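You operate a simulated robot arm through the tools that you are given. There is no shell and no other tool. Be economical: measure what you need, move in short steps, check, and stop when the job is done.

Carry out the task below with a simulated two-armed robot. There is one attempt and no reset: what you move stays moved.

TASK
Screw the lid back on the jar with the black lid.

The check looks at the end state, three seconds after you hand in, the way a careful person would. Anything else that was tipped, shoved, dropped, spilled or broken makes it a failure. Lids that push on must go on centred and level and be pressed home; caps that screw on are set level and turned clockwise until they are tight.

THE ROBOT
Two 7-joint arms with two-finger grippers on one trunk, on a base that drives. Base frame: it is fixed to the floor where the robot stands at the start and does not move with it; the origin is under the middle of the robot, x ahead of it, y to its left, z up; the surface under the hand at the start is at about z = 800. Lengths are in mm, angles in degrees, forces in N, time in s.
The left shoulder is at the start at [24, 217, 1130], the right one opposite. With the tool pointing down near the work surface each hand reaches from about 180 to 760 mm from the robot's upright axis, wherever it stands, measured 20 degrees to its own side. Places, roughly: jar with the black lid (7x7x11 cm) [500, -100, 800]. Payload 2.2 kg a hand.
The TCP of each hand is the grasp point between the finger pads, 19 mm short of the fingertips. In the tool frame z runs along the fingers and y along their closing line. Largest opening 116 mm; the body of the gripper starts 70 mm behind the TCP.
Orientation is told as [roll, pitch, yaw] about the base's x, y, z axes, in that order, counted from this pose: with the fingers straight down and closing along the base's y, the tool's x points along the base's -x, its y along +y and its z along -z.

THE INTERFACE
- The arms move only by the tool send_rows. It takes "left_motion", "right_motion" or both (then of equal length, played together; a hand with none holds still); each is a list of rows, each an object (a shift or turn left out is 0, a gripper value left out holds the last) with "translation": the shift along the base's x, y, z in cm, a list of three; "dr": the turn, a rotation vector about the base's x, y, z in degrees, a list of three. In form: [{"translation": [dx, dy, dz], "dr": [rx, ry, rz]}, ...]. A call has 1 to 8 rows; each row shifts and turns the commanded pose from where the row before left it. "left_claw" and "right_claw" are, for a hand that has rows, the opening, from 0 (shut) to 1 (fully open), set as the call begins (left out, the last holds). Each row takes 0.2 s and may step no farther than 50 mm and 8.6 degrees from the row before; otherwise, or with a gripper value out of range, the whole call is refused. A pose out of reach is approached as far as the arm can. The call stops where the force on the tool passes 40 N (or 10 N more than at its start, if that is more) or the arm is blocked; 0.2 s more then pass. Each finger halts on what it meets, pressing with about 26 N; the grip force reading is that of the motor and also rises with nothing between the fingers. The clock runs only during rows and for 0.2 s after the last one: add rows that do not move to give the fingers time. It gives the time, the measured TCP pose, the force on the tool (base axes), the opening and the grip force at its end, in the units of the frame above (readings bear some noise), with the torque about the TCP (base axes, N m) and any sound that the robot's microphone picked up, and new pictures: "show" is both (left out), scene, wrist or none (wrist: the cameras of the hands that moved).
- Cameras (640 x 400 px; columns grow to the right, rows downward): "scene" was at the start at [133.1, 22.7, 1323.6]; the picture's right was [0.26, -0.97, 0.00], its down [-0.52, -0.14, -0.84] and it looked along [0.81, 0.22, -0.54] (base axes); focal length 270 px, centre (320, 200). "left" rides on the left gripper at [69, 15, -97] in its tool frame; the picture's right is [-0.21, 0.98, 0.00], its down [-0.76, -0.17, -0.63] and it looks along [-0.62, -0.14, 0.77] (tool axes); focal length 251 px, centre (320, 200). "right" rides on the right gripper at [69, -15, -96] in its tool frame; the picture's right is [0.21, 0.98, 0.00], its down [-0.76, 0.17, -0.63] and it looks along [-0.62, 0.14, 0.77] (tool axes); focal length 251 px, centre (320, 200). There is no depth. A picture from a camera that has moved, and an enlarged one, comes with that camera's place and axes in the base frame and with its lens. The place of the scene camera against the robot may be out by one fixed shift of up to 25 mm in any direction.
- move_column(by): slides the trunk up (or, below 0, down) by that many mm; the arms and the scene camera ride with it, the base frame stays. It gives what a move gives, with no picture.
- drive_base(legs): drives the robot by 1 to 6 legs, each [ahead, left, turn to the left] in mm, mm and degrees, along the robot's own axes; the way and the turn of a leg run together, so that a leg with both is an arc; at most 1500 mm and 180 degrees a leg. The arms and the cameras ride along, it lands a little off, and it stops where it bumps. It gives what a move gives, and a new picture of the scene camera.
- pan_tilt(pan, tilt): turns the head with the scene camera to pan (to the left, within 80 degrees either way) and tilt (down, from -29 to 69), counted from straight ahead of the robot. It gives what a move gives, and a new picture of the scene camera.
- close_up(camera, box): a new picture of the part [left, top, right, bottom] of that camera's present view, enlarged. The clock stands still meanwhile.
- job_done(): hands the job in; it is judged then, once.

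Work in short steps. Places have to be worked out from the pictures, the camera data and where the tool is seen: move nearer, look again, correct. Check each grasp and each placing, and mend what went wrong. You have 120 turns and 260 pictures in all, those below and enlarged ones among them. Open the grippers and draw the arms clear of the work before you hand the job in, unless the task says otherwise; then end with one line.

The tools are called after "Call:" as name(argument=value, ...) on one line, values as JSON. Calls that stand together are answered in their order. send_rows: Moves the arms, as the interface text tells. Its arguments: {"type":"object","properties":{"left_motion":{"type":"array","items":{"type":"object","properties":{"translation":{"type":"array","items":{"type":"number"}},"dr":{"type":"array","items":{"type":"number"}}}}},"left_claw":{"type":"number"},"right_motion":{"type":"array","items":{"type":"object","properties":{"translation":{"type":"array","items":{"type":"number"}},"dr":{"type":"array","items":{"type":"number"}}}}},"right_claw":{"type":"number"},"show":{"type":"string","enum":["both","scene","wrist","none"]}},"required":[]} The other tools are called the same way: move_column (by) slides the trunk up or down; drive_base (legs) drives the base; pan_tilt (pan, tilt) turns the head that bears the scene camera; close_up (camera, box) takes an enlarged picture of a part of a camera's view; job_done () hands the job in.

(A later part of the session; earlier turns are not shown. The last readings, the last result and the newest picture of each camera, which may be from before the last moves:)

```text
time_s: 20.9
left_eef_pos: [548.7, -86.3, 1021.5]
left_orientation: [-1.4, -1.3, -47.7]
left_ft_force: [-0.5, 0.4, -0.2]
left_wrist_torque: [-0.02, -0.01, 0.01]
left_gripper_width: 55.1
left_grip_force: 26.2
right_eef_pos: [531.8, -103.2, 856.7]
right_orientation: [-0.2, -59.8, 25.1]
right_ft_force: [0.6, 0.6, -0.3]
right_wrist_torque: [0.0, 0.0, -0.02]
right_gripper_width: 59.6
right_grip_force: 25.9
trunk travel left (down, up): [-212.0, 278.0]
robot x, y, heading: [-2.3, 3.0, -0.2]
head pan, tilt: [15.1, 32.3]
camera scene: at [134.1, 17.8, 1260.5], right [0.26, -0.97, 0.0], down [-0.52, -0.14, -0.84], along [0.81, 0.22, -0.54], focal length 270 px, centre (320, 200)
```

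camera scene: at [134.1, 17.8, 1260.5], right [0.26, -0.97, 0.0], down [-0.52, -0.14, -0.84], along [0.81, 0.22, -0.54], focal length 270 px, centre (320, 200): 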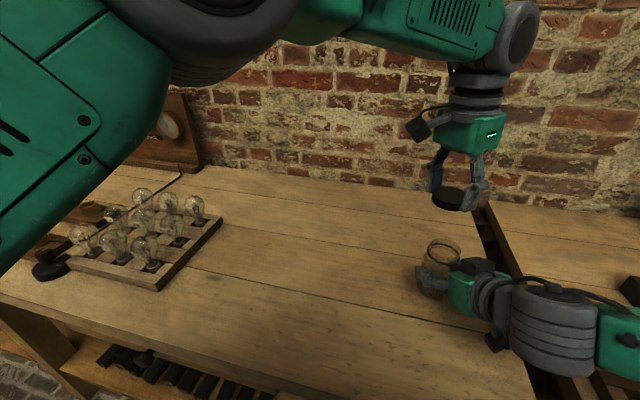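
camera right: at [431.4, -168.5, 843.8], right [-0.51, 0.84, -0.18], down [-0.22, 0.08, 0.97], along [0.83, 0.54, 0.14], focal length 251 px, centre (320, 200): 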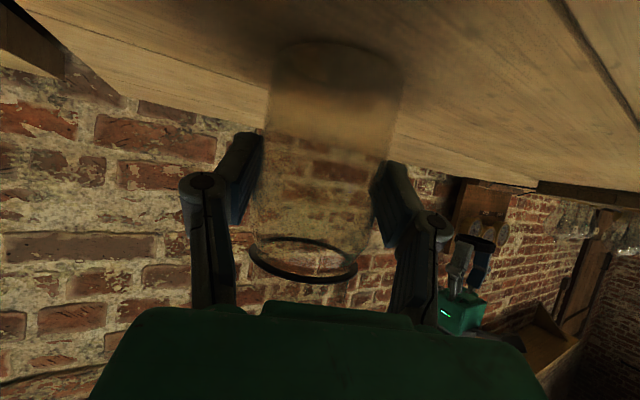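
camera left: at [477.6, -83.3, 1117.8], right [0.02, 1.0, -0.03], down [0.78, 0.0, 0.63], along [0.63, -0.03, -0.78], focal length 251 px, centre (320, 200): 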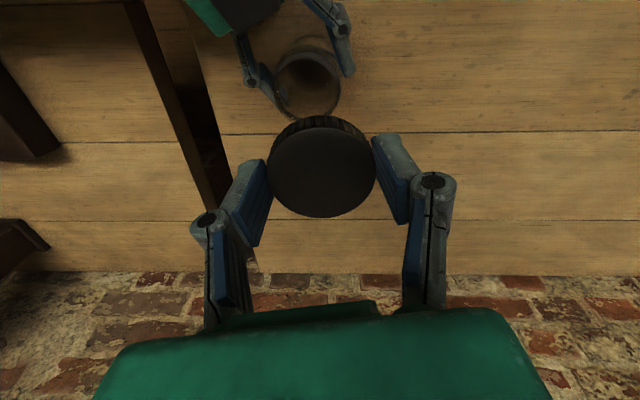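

The left arm stays about 20 mm short with a constant tilt, so it is jammed against its own limits reaching this far right. I'll release the jar, raise the trunk clear, and drive the base to the right so both arms work nearer the centre.

Call:
send_rows(right_motion=[{}, {}, {}], right_claw=1.0, show="wrist")

Call:
move_column(by=110)

Call:
send_rows(right_motion=[{}], show="both")

```text
time_s: 21.7
left_eef_pos: [549.1, -86.8, 1021.7]
left_orientation: [-1.5, -1.4, -47.6]
left_ft_force: [0.0, -0.2, 0.1]
left_wrist_torque: [0.01, -0.04, 0.01]
left_gripper_width: 55.2
left_grip_force: 26.4
right_eef_pos: [530.0, -104.4, 857.3]
right_orientation: [-0.2, -59.8, 25.0]
right_ft_force: [0.2, -0.3, -0.4]
right_wrist_torque: [0.01, -0.02, 0.01]
right_gripper_width: 116.1
right_grip_force: 0.0
trunk travel left (down, up): [-212.0, 278.0]
robot x, y, heading: [-0.0, -0.1, -0.0]
head pan, tilt: [15.1, 32.3]
camera right: at [429.2, -167.7, 845.2], right [-0.51, 0.84, -0.19], down [-0.22, 0.08, 0.97], along [0.83, 0.54, 0.14], focal length 251 px, centre (320, 200)
```

right: 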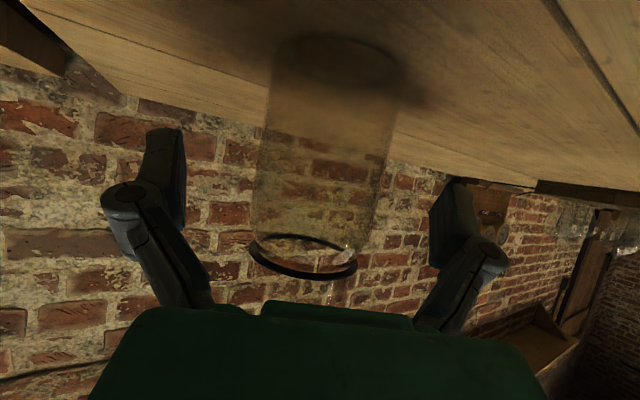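

```text
time_s: 23.1
left_eef_pos: [548.7, -87.0, 1131.2]
left_orientation: [-1.6, -1.3, -47.7]
left_ft_force: [-0.4, 0.9, -0.5]
left_wrist_torque: [-0.02, -0.04, -0.03]
left_gripper_width: 55.2
left_grip_force: 25.6
right_eef_pos: [530.8, -103.5, 966.0]
right_orientation: [-0.3, -59.8, 25.2]
right_ft_force: [0.6, 0.5, -0.2]
right_wrist_torque: [0.04, 0.0, -0.05]
right_gripper_width: 115.8
right_grip_force: 0.1
trunk travel left (down, up): [-322.0, 168.0]
robot x, y, heading: [-0.2, 1.2, 0.2]
head pan, tilt: [15.1, 32.3]
```

```text
time_s: 23.5
left_eef_pos: [547.9, -86.3, 1133.1]
left_orientation: [-1.5, -1.3, -47.6]
left_ft_force: [-0.2, 1.2, -0.1]
left_wrist_torque: [0.01, 0.02, 0.0]
left_gripper_width: 55.2
left_grip_force: 25.9
right_eef_pos: [530.9, -104.5, 966.6]
right_orientation: [-0.3, -59.8, 25.1]
right_ft_force: [0.2, -0.3, 0.2]
right_wrist_torque: [0.03, 0.0, 0.01]
right_gripper_width: 116.1
right_grip_force: 0.0
trunk travel left (down, up): [-322.0, 168.0]
robot x, y, heading: [-3.8, 3.7, -0.3]
head pan, tilt: [15.1, 32.3]
camera scene: at [134.3, 17.7, 1370.5], right [0.26, -0.97, 0.0], down [-0.52, -0.14, -0.84], along [0.81, 0.22, -0.54], focal length 270 px, centre (320, 200)
camera right: at [429.2, -167.9, 955.1], right [-0.51, 0.84, -0.19], down [-0.22, 0.08, 0.97], along [0.83, 0.54, 0.14], focal length 251 px, centre (320, 200)
```

scene: 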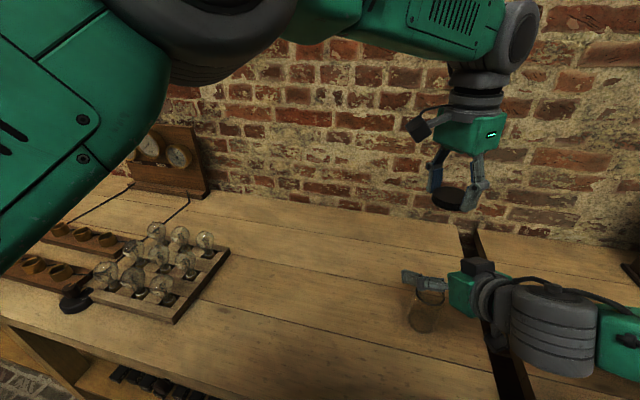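
right: 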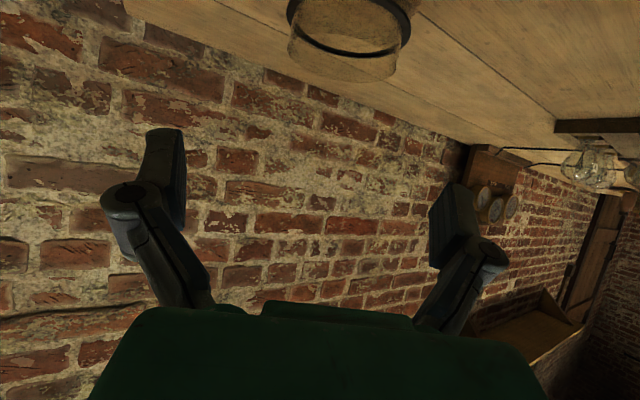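

The jar stands free and untouched. I'll drive the base 130 mm to the right.

Call:
drive_base(legs=[[0, -130, 0]])

```text
time_s: 25.2
left_eef_pos: [534.4, -245.2, 1131.3]
left_orientation: [-0.9, -0.4, -48.4]
left_ft_force: [-1.8, -2.3, -5.4]
left_wrist_torque: [0.16, -0.18, 0.0]
left_gripper_width: 55.2
left_grip_force: 25.7
right_eef_pos: [521.8, -257.1, 970.7]
right_orientation: [1.1, -60.7, 23.7]
right_ft_force: [0.9, -0.7, 0.0]
right_wrist_torque: [0.09, -0.02, 0.12]
right_gripper_width: 115.9
right_grip_force: 0.1
trunk travel left (down, up): [-322.0, 168.0]
robot x, y, heading: [-0.1, -133.1, -0.2]
head pan, tilt: [15.1, 32.3]
stopped in leg 1: the robot was blocked; the commanded pose is now the measured one
camera scene: at [133.3, -147.4, 1370.7], right [0.26, -0.97, -0.03], down [-0.52, -0.11, -0.85], along [0.82, 0.23, -0.53], focal length 270 px, centre (320, 200)
```

scene: 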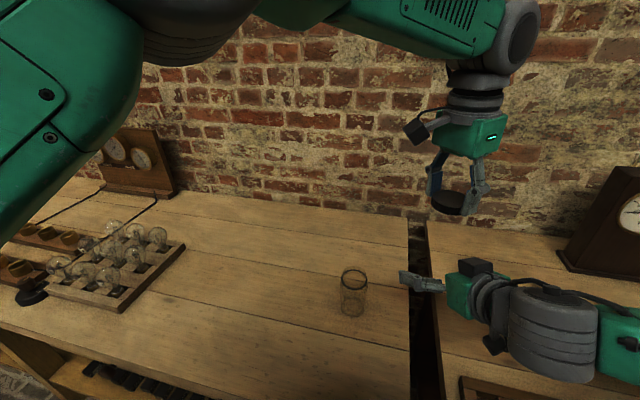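

The base ended at y=-133 and is swaying slightly. I'll move both hands toward the jar at height (left straight over it, right a little), and let it settle.

Call:
send_rows(left_motion=[{"translation": [0, 4.5, 0]}, {"translation": [0, 4.5, 0]}, {"translation": [0, 4.5, 0]}, {}, {}], right_motion=[{"translation": [0, 0, 0]}, {"translation": [0, 0, 0]}, {}, {}, {}], show="both")

```text
time_s: 26.4
left_eef_pos: [537.5, -51.4, 1139.1]
left_orientation: [-2.3, -2.8, -48.1]
left_ft_force: [-0.1, 1.3, 0.5]
left_wrist_torque: [-0.12, 0.05, -0.03]
left_gripper_width: 55.6
left_grip_force: 26.6
right_eef_pos: [524.2, -200.1, 975.3]
right_orientation: [-3.2, -59.7, 27.9]
right_ft_force: [-0.7, 1.9, -0.3]
right_wrist_torque: [-0.03, 0.02, -0.1]
right_gripper_width: 116.2
right_grip_force: 0.0
trunk travel left (down, up): [-322.0, 168.0]
robot x, y, heading: [-0.9, -123.9, -0.3]
head pan, tilt: [15.1, 32.3]
camera scene: at [135.7, -97.3, 1370.4], right [0.26, -0.97, 0.0], down [-0.52, -0.14, -0.84], along [0.81, 0.22, -0.54], focal length 270 px, centre (320, 200)
camera right: at [421.8, -265.1, 964.6], right [-0.51, 0.83, -0.21], down [-0.23, 0.11, 0.97], along [0.83, 0.54, 0.14], focal length 251 px, centre (320, 200)
camera left: at [502.1, 15.1, 1232.6], right [0.87, 0.49, -0.03], down [0.38, -0.63, 0.67], along [0.31, -0.6, -0.74], focal length 251 px, centre (320, 200)
```

scene: 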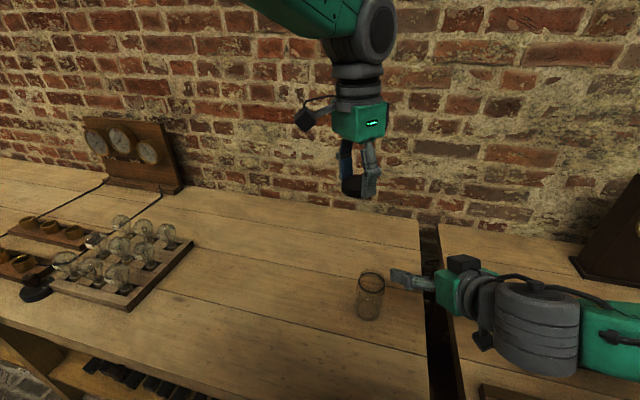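
right: 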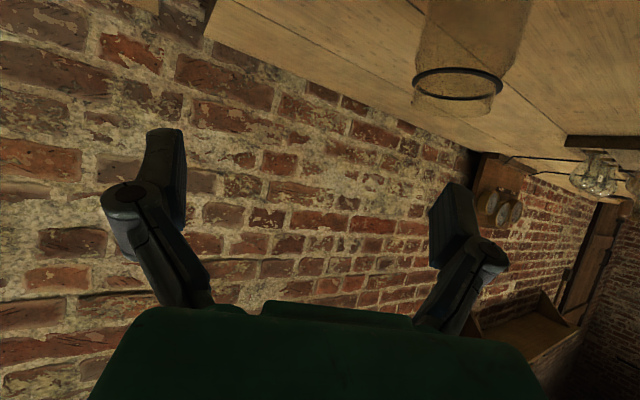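
left: 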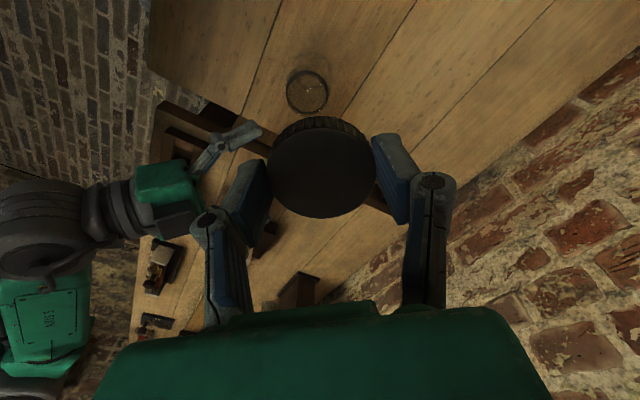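

The trunk is still swaying after the drive. I'll wait for it to settle.

Call:
send_rows(right_motion=[{}, {}, {}, {}, {}, {}, {}, {}], show="none")

Call:
send_rows(right_motion=[{}, {}, {}, {}, {}, {}], show="none")

```text
time_s: 28.4
left_eef_pos: [532.3, -50.7, 1143.6]
left_orientation: [-2.0, -3.0, -48.1]
left_ft_force: [-1.0, 0.6, -0.3]
left_wrist_torque: [-0.02, 0.01, 0.0]
left_gripper_width: 55.1
left_grip_force: 26.1
right_eef_pos: [518.7, -198.6, 978.2]
right_orientation: [-3.3, -60.2, 28.1]
right_ft_force: [0.3, 0.4, -0.4]
right_wrist_torque: [-0.01, 0.0, -0.05]
right_gripper_width: 115.9
right_grip_force: 0.0
trunk travel left (down, up): [-322.0, 168.0]
robot x, y, heading: [-0.1, -119.2, -0.1]
head pan, tilt: [15.1, 32.3]
stopped in row 8 (right hand): the arm was blocked; the commanded pose is now the measured one
```

```text
time_s: 29.8
left_eef_pos: [533.0, -48.9, 1142.0]
left_orientation: [-2.0, -2.8, -48.0]
left_ft_force: [-0.1, 0.2, -0.5]
left_wrist_torque: [-0.06, -0.01, -0.01]
left_gripper_width: 55.3
left_grip_force: 25.2
right_eef_pos: [520.5, -197.5, 977.6]
right_orientation: [-2.9, -60.0, 28.1]
right_ft_force: [-0.6, 0.3, 0.3]
right_wrist_torque: [-0.09, -0.02, -0.06]
right_gripper_width: 115.9
right_grip_force: 0.0
trunk travel left (down, up): [-322.0, 168.0]
robot x, y, heading: [1.5, -117.8, 0.0]
head pan, tilt: [15.1, 32.3]
```

Settled. I'll level the left hand (about 3.4° roll error), centre it over the jar and turn it to about yaw -107.

Call:
send_rows(left_motion=[{"dr": [3.4, 0.4, 0], "translation": [0, -0.8, -1]}, {"dr": [0, 0, -8.4], "translation": [0, -0.8, -1]}, {"dr": [0, 0, -8.4], "translation": [0, -0.8, -1]}, {"dr": [0, 0, -8.4], "translation": [0, -0.8, -1]}, {"dr": [0, 0, -8.4], "translation": [0, -0.8, -1]}, {"dr": [0, 0, -8.4], "translation": [0, -0.8, -1]}, {"dr": [0, 0, -8.4], "translation": [0, -0.7, -1]}, {"dr": [0, 0, -8.4], "translation": [0, 0, 0]}], show="none")

Call:
send_rows(left_motion=[{}, {}])

```text
time_s: 31.6
left_eef_pos: [533.6, -92.5, 1073.3]
left_orientation: [0.4, -0.6, -106.9]
left_ft_force: [0.6, 1.0, 1.1]
left_wrist_torque: [-0.08, 0.06, -0.02]
left_gripper_width: 54.9
left_grip_force: 25.9
right_eef_pos: [520.1, -186.6, 978.5]
right_orientation: [-3.8, -60.0, 28.8]
right_ft_force: [0.1, 1.4, 0.1]
right_wrist_torque: [-0.04, 0.02, -0.07]
right_gripper_width: 115.7
right_grip_force: 0.1
trunk travel left (down, up): [-322.0, 168.0]
robot x, y, heading: [2.3, -115.8, 0.1]
head pan, tilt: [15.1, 32.3]
```

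```text
time_s: 32.2
left_eef_pos: [532.7, -132.0, 1072.1]
left_orientation: [-0.1, 1.0, -107.2]
left_ft_force: [-0.2, -1.2, -1.7]
left_wrist_torque: [0.06, -0.01, 0.0]
left_gripper_width: 55.2
left_grip_force: 26.2
right_eef_pos: [519.4, -224.4, 975.1]
right_orientation: [-1.1, -60.5, 26.1]
right_ft_force: [1.1, -1.0, -0.3]
right_wrist_torque: [0.01, -0.05, 0.06]
right_gripper_width: 115.9
right_grip_force: 0.1
trunk travel left (down, up): [-322.0, 168.0]
robot x, y, heading: [1.4, -122.9, -0.3]
head pan, tilt: [15.1, 32.3]
camera scene: at [135.2, -128.3, 1370.6], right [0.26, -0.97, -0.02], down [-0.52, -0.12, -0.85], along [0.82, 0.23, -0.53], focal length 270 px, centre (320, 200)
camera left: at [567.3, -74.5, 1170.5], right [0.87, -0.49, 0.0], down [-0.39, -0.68, 0.62], along [-0.31, -0.54, -0.78], focal length 251 px, centre (320, 200)
```

scene: 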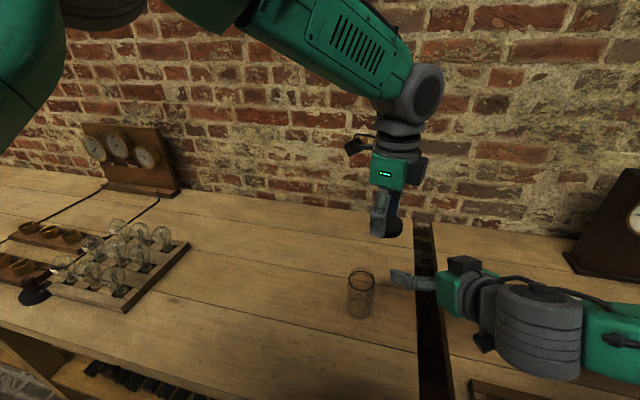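
left: 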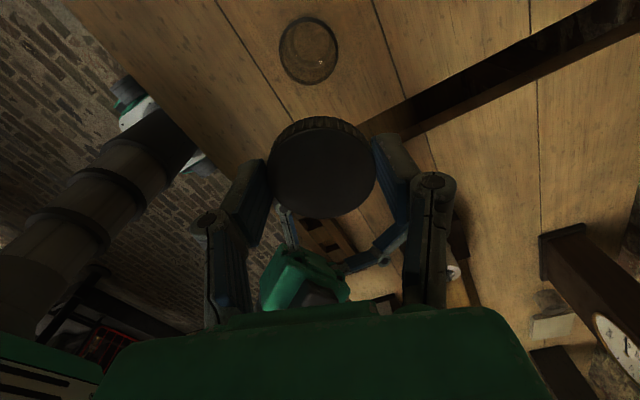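

The trunk keeps shifting sideways, so I'll wait with no motion and watch whether it settles.

Call:
send_rows(left_motion=[{}, {}, {}, {}, {}, {}, {}, {}], show="none")

Call:
send_rows(left_motion=[{}, {}, {}, {}, {}, {}, {}, {}], show="none")

```text
time_s: 34.0
left_eef_pos: [533.8, -118.8, 1073.3]
left_orientation: [0.2, 0.4, -107.0]
left_ft_force: [0.0, -0.4, 0.2]
left_wrist_torque: [0.04, -0.06, 0.0]
left_gripper_width: 54.9
left_grip_force: 26.1
right_eef_pos: [520.3, -211.3, 976.3]
right_orientation: [-2.0, -60.2, 27.0]
right_ft_force: [0.7, 0.1, 0.6]
right_wrist_torque: [0.01, -0.01, 0.02]
right_gripper_width: 115.8
right_grip_force: 0.2
trunk travel left (down, up): [-322.0, 168.0]
robot x, y, heading: [-2.9, -120.7, 0.1]
head pan, tilt: [15.1, 32.3]
```

```text
time_s: 35.8
left_eef_pos: [533.4, -107.8, 1072.6]
left_orientation: [0.3, 0.0, -106.9]
left_ft_force: [0.6, -0.1, -1.1]
left_wrist_torque: [-0.02, -0.02, 0.0]
left_gripper_width: 55.2
left_grip_force: 26.1
right_eef_pos: [519.2, -200.7, 977.7]
right_orientation: [-2.9, -60.2, 27.8]
right_ft_force: [-0.2, 1.0, 0.6]
right_wrist_torque: [-0.03, -0.01, -0.02]
right_gripper_width: 116.1
right_grip_force: 0.1
trunk travel left (down, up): [-322.0, 168.0]
robot x, y, heading: [-1.6, -120.6, -0.3]
head pan, tilt: [15.1, 32.3]
```

It settles slowly back to the commanded pose, so lateral moves should be gentle. I'll level the right hand and move it over the jar slowly.

Call:
send_rows(right_motion=[{"dr": [1.7, 0, 0], "translation": [0.1, 1, 0]}, {"dr": [1.7, 0, 0], "translation": [0.2, 1.3, 0]}, {"translation": [0.2, 1.4, 0]}, {"translation": [0.2, 1.4, 0]}, {"translation": [0.2, 1.4, 0]}, {"translation": [0.2, 1.3, 0]}, {"translation": [0, 1, 0]}, {"translation": [0, 0.6, 0]}], show="none")

Call:
send_rows(right_motion=[{}, {}, {}, {}, {}, {}, {}, {}], show="none")

Call:
send_rows(right_motion=[{}, {}, {}, {}, {}, {}, {}, {}])

```text
time_s: 37.6
left_eef_pos: [533.8, -103.5, 1073.8]
left_orientation: [0.4, -0.3, -106.9]
left_ft_force: [0.1, 1.7, -0.4]
left_wrist_torque: [-0.1, 0.0, -0.04]
left_gripper_width: 55.2
left_grip_force: 26.0
right_eef_pos: [527.3, -195.1, 977.4]
right_orientation: [2.4, -61.3, 24.3]
right_ft_force: [0.2, 0.6, 0.4]
right_wrist_torque: [-0.07, 0.01, -0.07]
right_gripper_width: 116.0
right_grip_force: 0.1
right hand out of reach, approached as far as the arm can: row 1, 2, 3, 4, 5, 6, 7, 8
trunk travel left (down, up): [-322.0, 168.0]
robot x, y, heading: [-0.5, -114.8, -0.3]
head pan, tilt: [15.1, 32.3]
```

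```text
time_s: 39.4
left_eef_pos: [532.9, -104.8, 1073.5]
left_orientation: [0.3, -0.1, -106.8]
left_ft_force: [-0.1, -0.2, 1.8]
left_wrist_torque: [-0.03, 0.01, 0.0]
left_gripper_width: 55.2
left_grip_force: 25.8
right_eef_pos: [526.1, -199.1, 977.1]
right_orientation: [2.7, -61.3, 23.9]
right_ft_force: [0.6, 0.2, -0.7]
right_wrist_torque: [-0.04, 0.02, -0.05]
right_gripper_width: 116.0
right_grip_force: 0.0
trunk travel left (down, up): [-322.0, 168.0]
robot x, y, heading: [2.3, -116.6, 0.1]
head pan, tilt: [15.1, 32.3]
```

```text
time_s: 41.2
left_eef_pos: [532.8, -111.4, 1072.3]
left_orientation: [0.3, 0.1, -106.9]
left_ft_force: [-0.5, -0.2, -0.6]
left_wrist_torque: [-0.03, 0.0, -0.01]
left_gripper_width: 55.2
left_grip_force: 25.9
right_eef_pos: [525.7, -202.7, 977.2]
right_orientation: [3.0, -61.5, 23.6]
right_ft_force: [-0.6, 0.1, 0.3]
right_wrist_torque: [-0.02, 0.0, 0.0]
right_gripper_width: 116.0
right_grip_force: 0.1
trunk travel left (down, up): [-322.0, 168.0]
robot x, y, heading: [-1.1, -119.4, -0.3]
head pan, tilt: [15.1, 32.3]
camera scene: at [134.8, -94.7, 1370.4], right [0.26, -0.97, 0.0], down [-0.52, -0.14, -0.84], along [0.81, 0.22, -0.54], focal length 270 px, centre (320, 200)
camera right: at [426.1, -268.7, 961.1], right [-0.53, 0.83, -0.16], down [-0.24, 0.04, 0.97], along [0.82, 0.55, 0.17], focal length 251 px, centre (320, 200)
```

scene: 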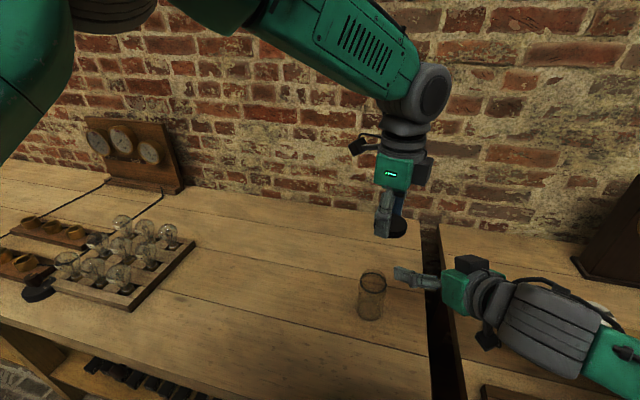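
right: 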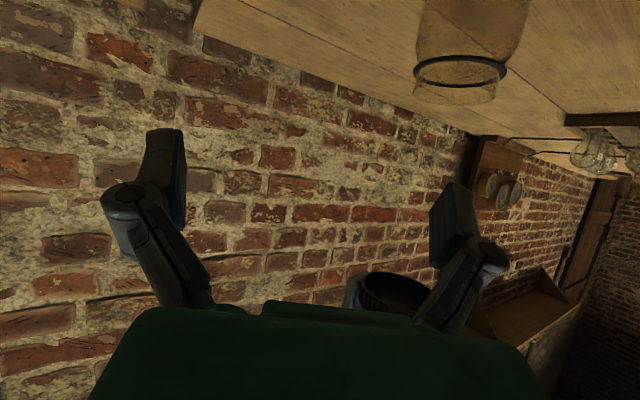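

The right hand runs into its near limit at this heading. I'll turn its approach heading about 25° further left so the wrist sits farther out, then try again.

Call:
send_rows(right_motion=[{"dr": [0, 0, 6]}, {"dr": [0, 0, 7]}, {"dr": [0, 0, 7]}, {"dr": [0, 0, 6]}, {"translation": [0, 1, 0]}, {"translation": [0, 1.4, 0]}, {"translation": [0, 1.4, 0]}, {"translation": [0, 1, 0]}], show="none")

Call:
send_rows(right_motion=[{}, {}, {}, {}, {}, {}], show="scene")

```text
time_s: 43.0
left_eef_pos: [533.4, -115.6, 1072.9]
left_orientation: [0.2, 0.3, -106.9]
left_ft_force: [-0.3, -0.2, 0.0]
left_wrist_torque: [0.04, 0.02, -0.01]
left_gripper_width: 55.1
left_grip_force: 25.8
right_eef_pos: [526.3, -158.5, 975.0]
right_orientation: [4.1, -61.6, 47.7]
right_ft_force: [-0.1, 0.1, -0.4]
right_wrist_torque: [0.0, -0.02, -0.02]
right_gripper_width: 116.0
right_grip_force: 0.0
trunk travel left (down, up): [-322.0, 168.0]
robot x, y, heading: [1.9, -120.1, -0.2]
head pan, tilt: [15.1, 32.3]
```

```text
time_s: 44.4
left_eef_pos: [533.8, -116.3, 1073.0]
left_orientation: [0.2, 0.3, -106.9]
left_ft_force: [-0.3, 0.5, 0.6]
left_wrist_torque: [0.02, 0.02, -0.04]
left_gripper_width: 55.2
left_grip_force: 25.8
right_eef_pos: [527.0, -160.7, 977.9]
right_orientation: [4.1, -61.7, 47.6]
right_ft_force: [0.2, 0.4, -0.1]
right_wrist_torque: [-0.03, 0.01, -0.02]
right_gripper_width: 116.0
right_grip_force: 0.1
trunk travel left (down, up): [-322.0, 168.0]
robot x, y, heading: [1.7, -120.0, 0.1]
head pan, tilt: [15.1, 32.3]
camera scene: at [135.1, -101.4, 1370.5], right [0.26, -0.97, 0.0], down [-0.52, -0.14, -0.84], along [0.81, 0.22, -0.54], focal length 270 px, centre (320, 200)
```

scene: 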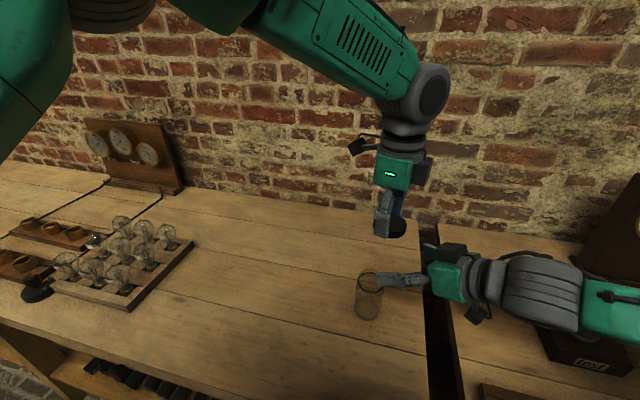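

That works. I'll true up the right hand's closing line and finish moving over the jar.

Call:
send_rows(right_motion=[{"dr": [-1.3, -1.4, -3.6], "translation": [0, 0.8, 0]}, {"translation": [0.1, 1, 0]}, {"translation": [0.1, 1, 0]}, {"translation": [0.1, 1, 0]}, {"translation": [0.1, 1, 0]}, {"translation": [0, 0.6, 0]}, {}, {}], show="none")

Call:
send_rows(right_motion=[{}, {}, {}, {}, {}, {}], show="both")

```text
time_s: 46.2
left_eef_pos: [532.6, -116.1, 1072.5]
left_orientation: [0.2, 0.3, -107.0]
left_ft_force: [0.4, 0.0, 0.1]
left_wrist_torque: [-0.02, 0.03, 0.03]
left_gripper_width: 55.3
left_grip_force: 25.5
right_eef_pos: [529.2, -105.8, 975.8]
right_orientation: [0.1, -61.6, 47.5]
right_ft_force: [0.4, -0.3, -0.4]
right_wrist_torque: [0.02, -0.02, -0.01]
right_gripper_width: 115.9
right_grip_force: 0.1
trunk travel left (down, up): [-322.0, 168.0]
robot x, y, heading: [3.7, -117.5, -0.2]
head pan, tilt: [15.1, 32.3]
```

```text
time_s: 47.6
left_eef_pos: [533.3, -116.2, 1072.5]
left_orientation: [0.2, 0.4, -107.0]
left_ft_force: [-0.7, -0.8, 0.0]
left_wrist_torque: [0.02, -0.01, 0.0]
left_gripper_width: 55.3
left_grip_force: 26.3
right_eef_pos: [529.5, -107.1, 976.8]
right_orientation: [0.2, -61.6, 47.6]
right_ft_force: [-1.0, -1.1, -0.5]
right_wrist_torque: [-0.02, -0.02, 0.02]
right_gripper_width: 116.1
right_grip_force: 0.0
trunk travel left (down, up): [-322.0, 168.0]
robot x, y, heading: [-4.9, -121.1, 0.2]
head pan, tilt: [15.1, 32.3]
camera scene: at [135.2, -101.0, 1370.5], right [0.26, -0.97, 0.0], down [-0.52, -0.14, -0.84], along [0.81, 0.22, -0.54], focal length 270 px, centre (320, 200)
camera right: at [460.9, -203.7, 961.0], right [-0.79, 0.58, -0.19], down [-0.25, -0.03, 0.97], along [0.56, 0.81, 0.18], focal length 251 px, centre (320, 200)
```

scene: 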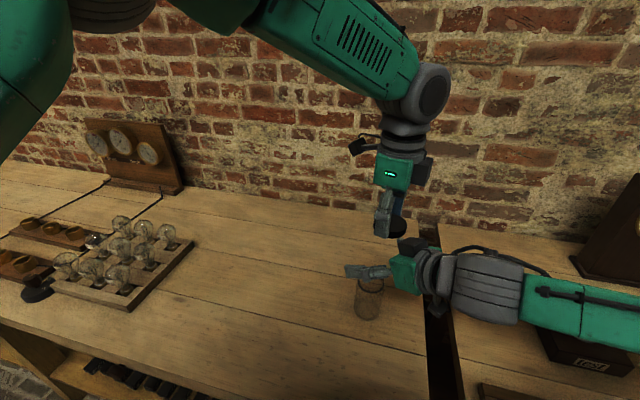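
right: 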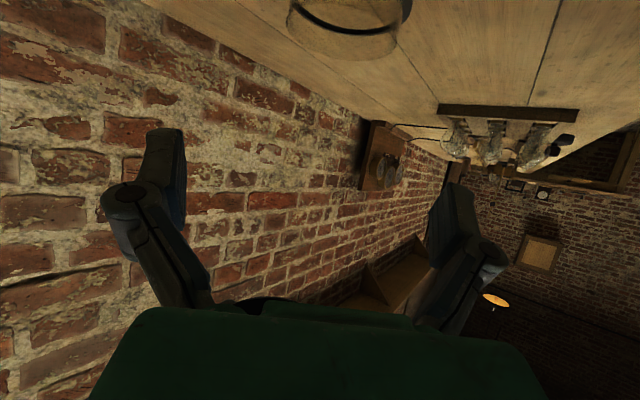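

The jar is laterally centred between the fingers. Before lowering the trunk I'll look to the right to check that the right elbow has clearance.

Call:
pan_tilt(pan=-35, tilt=40)

```text
time_s: 48.8
left_eef_pos: [533.6, -116.1, 1073.6]
left_orientation: [0.2, 0.3, -107.0]
left_ft_force: [-0.4, 0.0, -0.5]
left_wrist_torque: [0.0, 0.01, -0.02]
left_gripper_width: 55.2
left_grip_force: 26.3
right_eef_pos: [530.2, -106.7, 975.5]
right_orientation: [0.2, -61.7, 47.6]
right_ft_force: [-0.2, 1.2, -0.4]
right_wrist_torque: [0.01, 0.02, -0.02]
right_gripper_width: 116.0
right_grip_force: 0.1
trunk travel left (down, up): [-322.0, 168.0]
robot x, y, heading: [2.1, -116.9, -0.0]
head pan, tilt: [-35.0, 40.0]
camera scene: at [118.4, -173.1, 1358.7], right [-0.57, -0.82, 0.0], down [-0.53, 0.37, -0.76], along [0.62, -0.44, -0.65], focal length 270 px, centre (320, 200)
```

scene: 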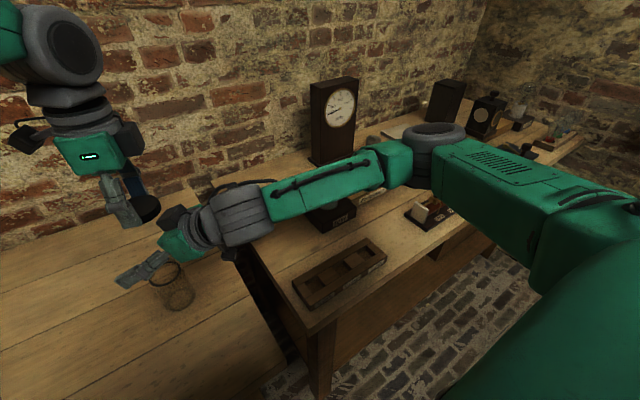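

The forearm is well above the tray and clear of the boxes. I'll turn the head toward the jar and lower the trunk 60 mm.

Call:
pan_tilt(pan=8, tilt=38)

Call:
move_column(by=-60)

Call:
send_rows(right_motion=[{}, {}, {}, {}])

```text
time_s: 49.9
left_eef_pos: [532.5, -117.2, 1072.4]
left_orientation: [0.2, 0.2, -107.1]
left_ft_force: [-0.5, -0.1, 0.7]
left_wrist_torque: [-0.01, 0.02, 0.02]
left_gripper_width: 55.3
left_grip_force: 25.6
right_eef_pos: [530.0, -106.1, 976.1]
right_orientation: [0.2, -61.7, 47.6]
right_ft_force: [0.5, -0.1, 0.9]
right_wrist_torque: [-0.01, 0.0, -0.02]
right_gripper_width: 116.0
right_grip_force: 0.1
trunk travel left (down, up): [-322.0, 168.0]
robot x, y, heading: [-0.2, -117.0, -0.2]
head pan, tilt: [8.0, 38.0]
camera scene: at [134.3, -112.4, 1361.7], right [0.14, -0.99, 0.0], down [-0.61, -0.08, -0.79], along [0.78, 0.11, -0.62], focal length 270 px, centre (320, 200)
```

scene: 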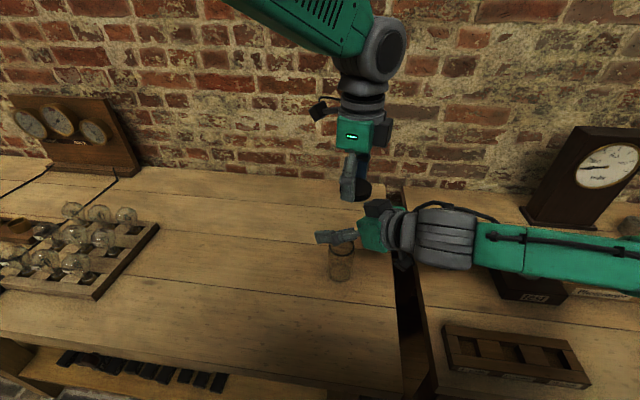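

```text
time_s: 50.9
left_eef_pos: [533.9, -115.7, 1014.2]
left_orientation: [0.3, 0.3, -107.0]
left_ft_force: [-0.8, -0.2, -0.3]
left_wrist_torque: [0.01, 0.0, -0.04]
left_gripper_width: 55.3
left_grip_force: 26.0
right_eef_pos: [528.9, -105.5, 916.7]
right_orientation: [0.2, -61.7, 47.6]
right_ft_force: [-0.5, 0.0, 0.1]
right_wrist_torque: [0.01, 0.0, -0.04]
right_gripper_width: 116.1
right_grip_force: 0.0
trunk travel left (down, up): [-262.0, 228.0]
robot x, y, heading: [2.8, -122.9, -0.1]
head pan, tilt: [8.0, 38.0]
```

```text
time_s: 51.9
left_eef_pos: [533.1, -116.0, 1012.4]
left_orientation: [0.2, 0.4, -107.0]
left_ft_force: [0.0, -0.3, -0.3]
left_wrist_torque: [0.0, 0.02, -0.02]
left_gripper_width: 55.4
left_grip_force: 26.5
right_eef_pos: [528.7, -106.1, 917.7]
right_orientation: [0.1, -61.6, 47.6]
right_ft_force: [-0.1, 0.2, -0.6]
right_wrist_torque: [0.02, 0.01, -0.01]
right_gripper_width: 116.0
right_grip_force: 0.0
trunk travel left (down, up): [-262.0, 228.0]
robot x, y, heading: [2.4, -120.6, -0.1]
head pan, tilt: [8.0, 38.0]
camera scene: at [133.9, -112.2, 1301.7], right [0.14, -0.99, 0.0], down [-0.61, -0.08, -0.79], along [0.78, 0.11, -0.62], focal length 270 px, centre (320, 200)
camera right: at [460.7, -203.6, 901.0], right [-0.79, 0.58, -0.19], down [-0.25, -0.03, 0.97], along [0.56, 0.81, 0.18], focal length 251 px, centre (320, 200)
```

scene: 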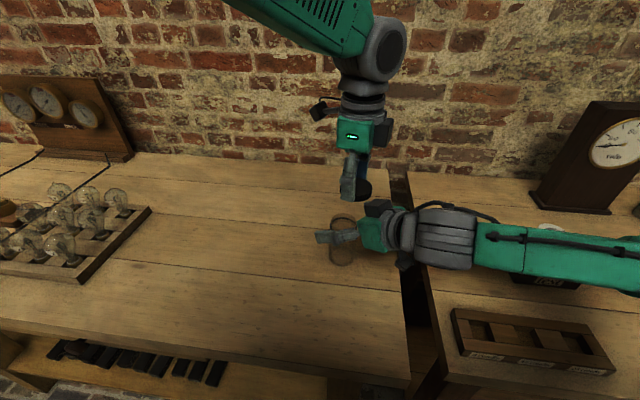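
right: 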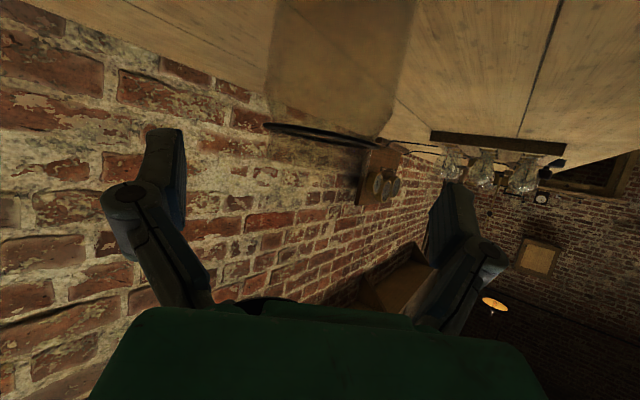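

The ring is seen edge-on at z≈892 and the jar is centred. I'll lower the remaining 61 mm.

Call:
move_column(by=-61)

Call:
send_rows(right_motion=[{}, {}, {}, {}])

```text
time_s: 52.9
left_eef_pos: [533.5, -115.3, 953.0]
left_orientation: [0.3, 0.3, -106.9]
left_ft_force: [-0.6, -0.6, 0.5]
left_wrist_torque: [0.0, -0.05, 0.0]
left_gripper_width: 55.4
left_grip_force: 25.7
right_eef_pos: [529.4, -106.6, 856.2]
right_orientation: [0.1, -61.7, 47.6]
right_ft_force: [-0.3, -0.5, -0.4]
right_wrist_torque: [-0.03, -0.03, -0.03]
right_gripper_width: 116.0
right_grip_force: 0.0
trunk travel left (down, up): [-201.0, 289.0]
robot x, y, heading: [1.1, -117.1, -0.0]
head pan, tilt: [8.0, 38.0]
```

```text
time_s: 53.9
left_eef_pos: [533.0, -115.4, 953.1]
left_orientation: [0.3, 0.3, -107.0]
left_ft_force: [-0.2, 1.1, 0.1]
left_wrist_torque: [0.01, 0.04, 0.0]
left_gripper_width: 55.1
left_grip_force: 25.9
right_eef_pos: [529.2, -106.8, 855.8]
right_orientation: [0.3, -61.7, 47.6]
right_ft_force: [-0.4, -0.3, 0.4]
right_wrist_torque: [0.01, -0.01, 0.04]
right_gripper_width: 116.1
right_grip_force: 0.0
trunk travel left (down, up): [-201.0, 289.0]
robot x, y, heading: [2.6, -117.4, -0.1]
head pan, tilt: [8.0, 38.0]
camera scene: at [133.7, -112.1, 1240.7], right [0.14, -0.99, 0.0], down [-0.61, -0.08, -0.79], along [0.78, 0.11, -0.62], focal length 270 px, centre (320, 200)
camera right: at [460.7, -203.5, 840.0], right [-0.79, 0.58, -0.19], down [-0.25, -0.03, 0.97], along [0.56, 0.81, 0.18], focal length 251 px, centre (320, 200)
```

scene: 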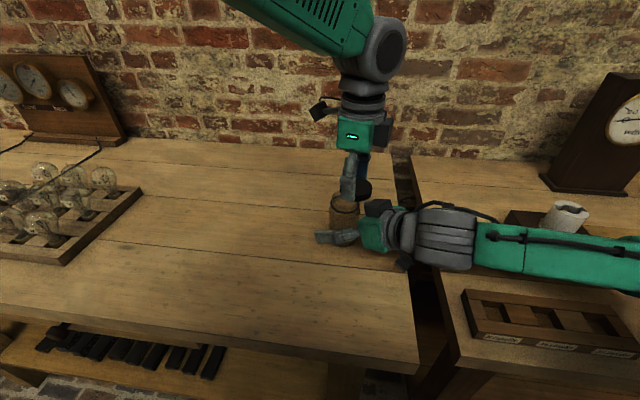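
right: 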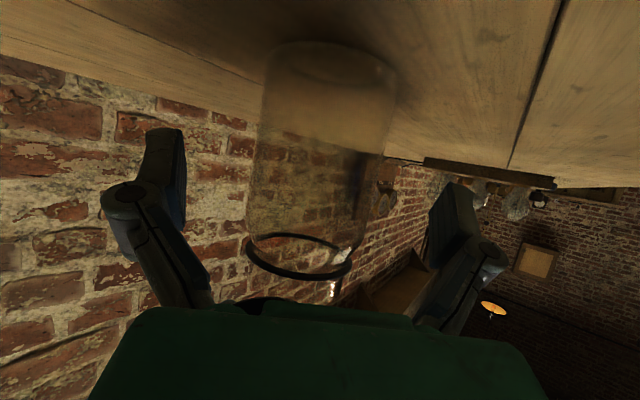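

It is well placed, so I'll close the right gripper on the jar and view from the left hand too.

Call:
send_rows(right_motion=[{}, {}, {}, {}], left_motion=[{}, {}, {}, {}], right_claw=0.0, show="wrist")

Call:
close_up(camera="scene", box=[280, 130, 440, 280])

```text
time_s: 54.9
left_eef_pos: [533.5, -115.7, 952.8]
left_orientation: [0.2, 0.3, -107.0]
left_ft_force: [0.1, -0.2, -0.7]
left_wrist_torque: [-0.01, -0.01, 0.02]
left_gripper_width: 55.3
left_grip_force: 26.1
right_eef_pos: [529.6, -106.2, 855.8]
right_orientation: [0.0, -61.7, 47.7]
right_ft_force: [0.6, 0.7, 0.7]
right_wrist_torque: [0.0, -0.03, -0.02]
right_gripper_width: 60.5
right_grip_force: 26.2
trunk travel left (down, up): [-201.0, 289.0]
robot x, y, heading: [1.7, -116.9, 0.0]
head pan, tilt: [8.0, 38.0]
camera right: at [460.8, -203.5, 840.2], right [-0.79, 0.58, -0.19], down [-0.26, -0.04, 0.97], along [0.56, 0.81, 0.18], focal length 251 px, centre (320, 200)
camera left: at [567.0, -56.4, 1049.4], right [0.87, -0.49, 0.0], down [-0.38, -0.68, 0.63], along [-0.31, -0.55, -0.78], focal length 251 px, centre (320, 200)
```

right: 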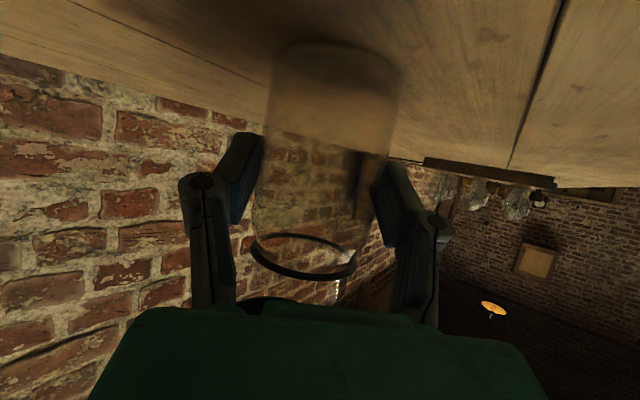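
left: 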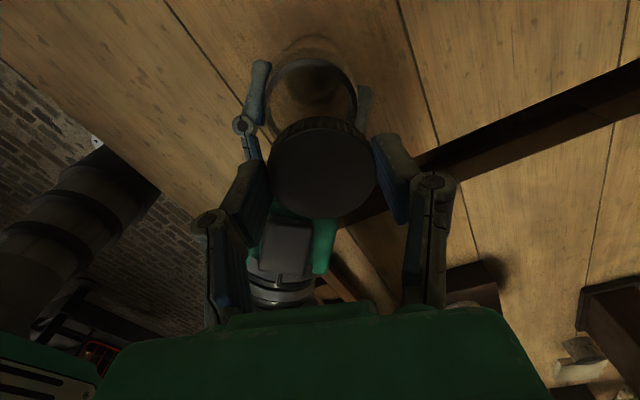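

```text
2.67 times, centred on (360, 205) of scene
camera zoom: at [133.6, -112.1, 1240.7], right [0.14, -0.99, 0.0], down [-0.61, -0.08, -0.79], along [0.78, 0.11, -0.62], focal length 719 px, centre (213, 187)
```

zoom: 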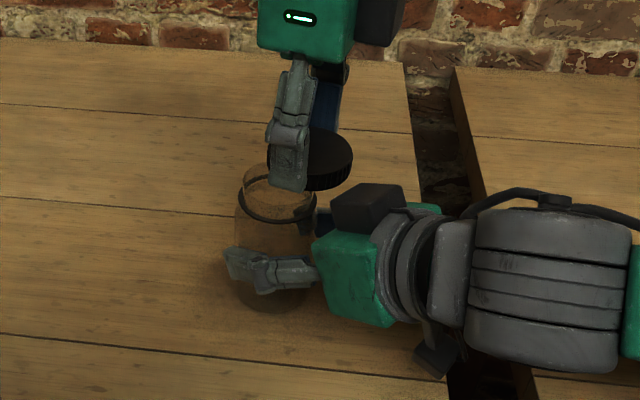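

The jar is gripped at 60.5 mm. I'll zoom the left wrist view to measure the jar mouth against the lid.

Call:
close_up(camera="left", box=[224, 30, 416, 150])

Call:
close_up(camera="right", box=[208, 200, 400, 320])

```text
3.33 times, centred on (320, 90) of left
camera zoom: at [567.0, -56.4, 1049.4], right [0.87, -0.49, 0.0], down [-0.38, -0.68, 0.63], along [-0.31, -0.55, -0.78], focal length 838 px, centre (320, 567)
```

zoom: 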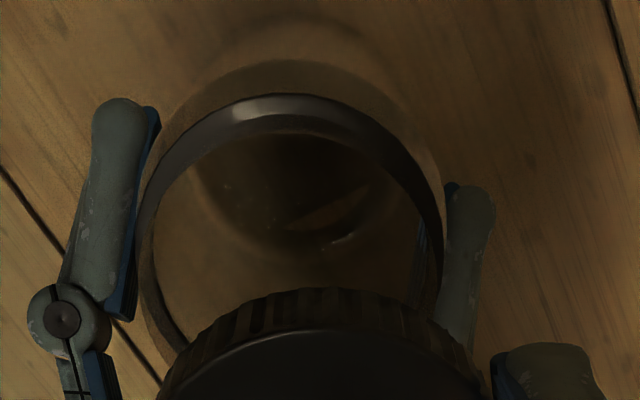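

```text
3.33 times, centred on (304, 260) of right
camera zoom: at [460.8, -203.5, 840.2], right [-0.79, 0.58, -0.19], down [-0.26, -0.04, 0.97], along [0.56, 0.81, 0.18], focal length 838 px, centre (373, 0)
```

zoom: 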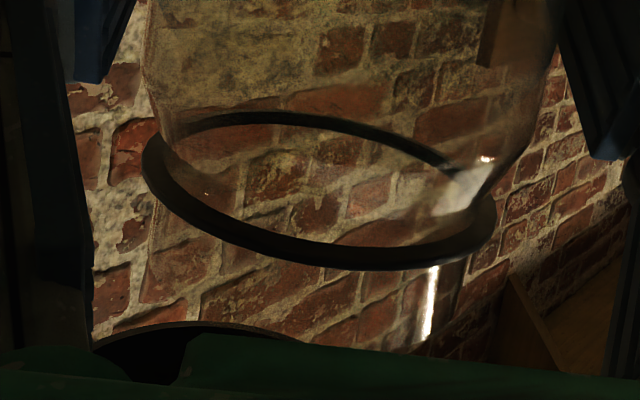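

By the left camera the mouth is at about [537, -98] and the lid at [535, -113]. I'll shift the lid over it gently, lower to just above the neck (lid bottom ≈ 916), and check from both cameras.

Call:
send_rows(left_motion=[{"translation": [0.1, 0.5, 0]}, {"translation": [0.1, 0.5, 0]}, {"translation": [0, 0.5, 0]}, {"translation": [0, 0, -0.6]}, {"translation": [0, 0, -0.6]}, {}, {}, {}], right_motion=[{}, {}, {}, {}, {}, {}, {}, {}], show="both")

Call:
close_up(camera="right", box=[208, 200, 400, 320])

Call:
close_up(camera="scene", box=[280, 130, 440, 280])

```text
time_s: 56.7
left_eef_pos: [535.9, -101.0, 940.1]
left_orientation: [0.2, 0.3, -107.0]
left_ft_force: [-0.1, -0.9, -0.7]
left_wrist_torque: [0.01, 0.03, 0.02]
left_gripper_width: 55.3
left_grip_force: 26.1
right_eef_pos: [531.0, -106.5, 855.7]
right_orientation: [0.0, -61.7, 47.6]
right_ft_force: [0.9, 0.7, 3.1]
right_wrist_torque: [-0.04, -0.05, 0.0]
right_gripper_width: 60.3
right_grip_force: 25.7
trunk travel left (down, up): [-201.0, 289.0]
robot x, y, heading: [-0.4, -120.2, 0.1]
head pan, tilt: [8.0, 38.0]
camera scene: at [133.5, -111.9, 1240.7], right [0.14, -0.99, 0.0], down [-0.61, -0.08, -0.79], along [0.78, 0.11, -0.62], focal length 270 px, centre (320, 200)
camera right: at [460.7, -203.5, 840.1], right [-0.79, 0.58, -0.19], down [-0.26, -0.04, 0.97], along [0.56, 0.81, 0.18], focal length 251 px, centre (320, 200)
camera left: at [569.4, -41.1, 1037.5], right [0.87, -0.49, 0.0], down [-0.38, -0.68, 0.63], along [-0.31, -0.55, -0.78], focal length 251 px, centre (320, 200)
```

scene: 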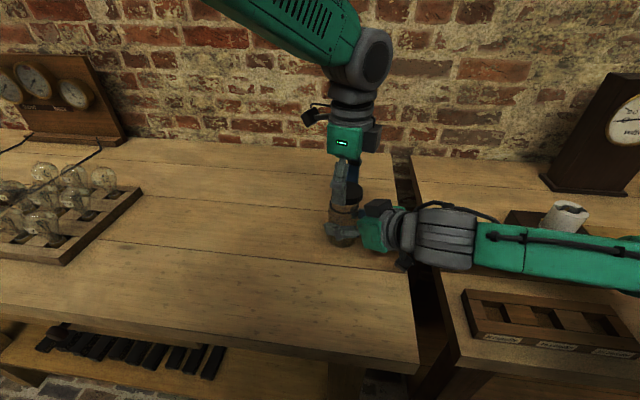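
right: 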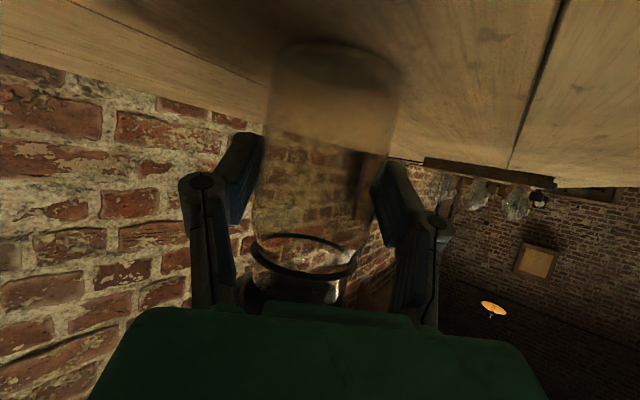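
left: 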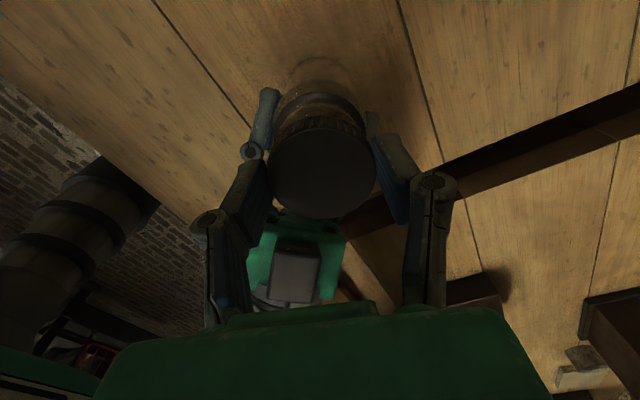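

```text
3.33 times, centred on (304, 260) of right
camera zoom: at [460.7, -203.5, 840.1], right [-0.79, 0.58, -0.19], down [-0.26, -0.04, 0.97], along [0.56, 0.81, 0.18], focal length 838 px, centre (373, 0)
```

zoom: 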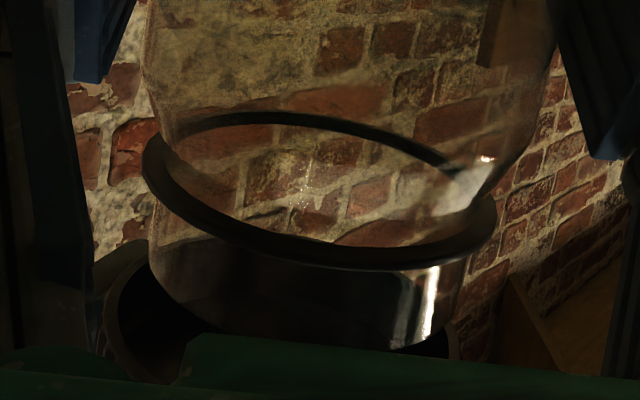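

```text
2.67 times, centred on (360, 205) of scene
camera zoom: at [133.5, -111.9, 1240.7], right [0.14, -0.99, 0.0], down [-0.61, -0.08, -0.79], along [0.78, 0.11, -0.62], focal length 719 px, centre (213, 187)
```

zoom: 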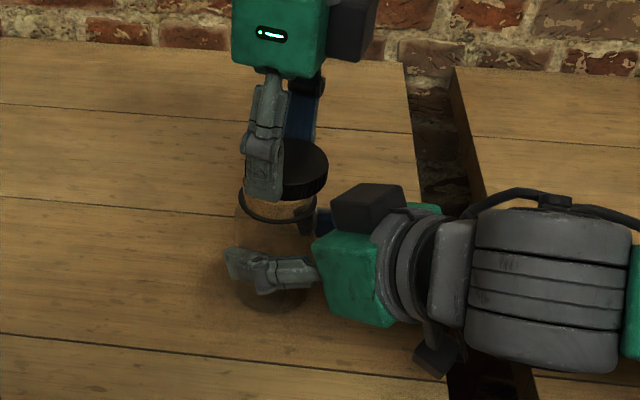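

The right camera suggests the lid is about 2–3 mm off sideways. I'll zoom the left camera to check the other direction.

Call:
close_up(camera="left", box=[240, 70, 400, 230])

```text
2.50 times, centred on (320, 150) of left
camera zoom: at [569.4, -41.1, 1037.5], right [0.87, -0.49, 0.0], down [-0.38, -0.68, 0.63], along [-0.31, -0.55, -0.78], focal length 629 px, centre (320, 325)
```

zoom: 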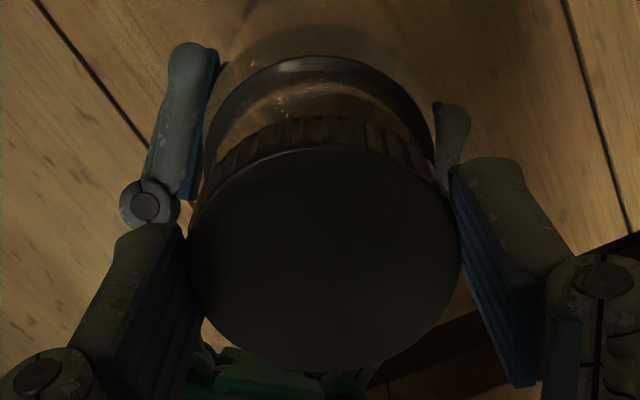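

Both views agree the lid needs about +2 mm in y and a touch less x. I'll correct by that and recheck from the right camera.

Call:
send_rows(left_motion=[{"translation": [-0.1, 0.2, 0]}, {}, {}, {}], show="none")

Call:
close_up(camera="right", box=[232, 220, 360, 300])

Call:
close_up(camera="left", box=[240, 70, 400, 230])

```text
time_s: 57.7
left_eef_pos: [534.2, -99.2, 940.1]
left_orientation: [0.2, 0.4, -107.0]
left_ft_force: [-0.3, -0.4, -0.8]
left_wrist_torque: [0.0, 0.03, -0.03]
left_gripper_width: 55.2
left_grip_force: 25.6
right_eef_pos: [530.1, -106.7, 855.1]
right_orientation: [0.0, -61.7, 47.6]
right_ft_force: [0.3, 0.3, 3.0]
right_wrist_torque: [-0.06, -0.06, 0.02]
right_gripper_width: 60.4
right_grip_force: 25.9
trunk travel left (down, up): [-201.0, 289.0]
robot x, y, heading: [-0.4, -118.4, -0.1]
head pan, tilt: [8.0, 38.0]
```

```text
5.00 times, centred on (296, 260) of right
camera zoom: at [460.7, -203.5, 840.1], right [-0.79, 0.58, -0.19], down [-0.26, -0.04, 0.97], along [0.56, 0.81, 0.18], focal length 1257 px, centre (440, -100)
```

zoom: 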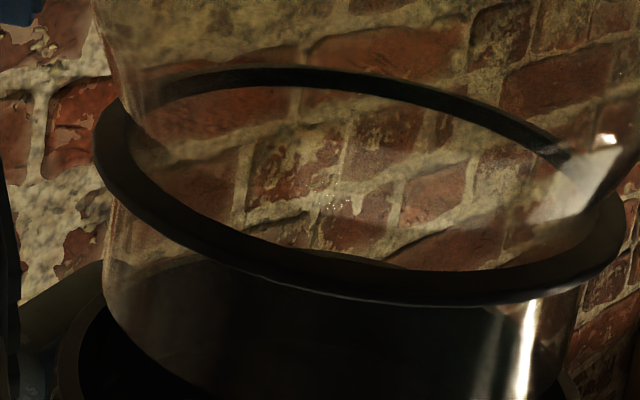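

```text
2.50 times, centred on (320, 150) of left
camera zoom: at [568.3, -39.3, 1037.5], right [0.87, -0.49, 0.0], down [-0.38, -0.68, 0.63], along [-0.31, -0.55, -0.78], focal length 629 px, centre (320, 325)
```

zoom: 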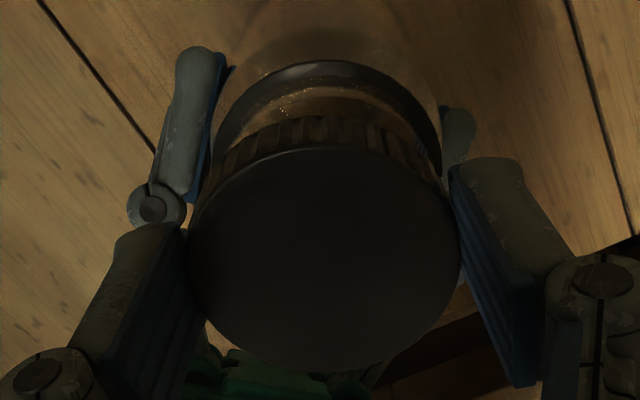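

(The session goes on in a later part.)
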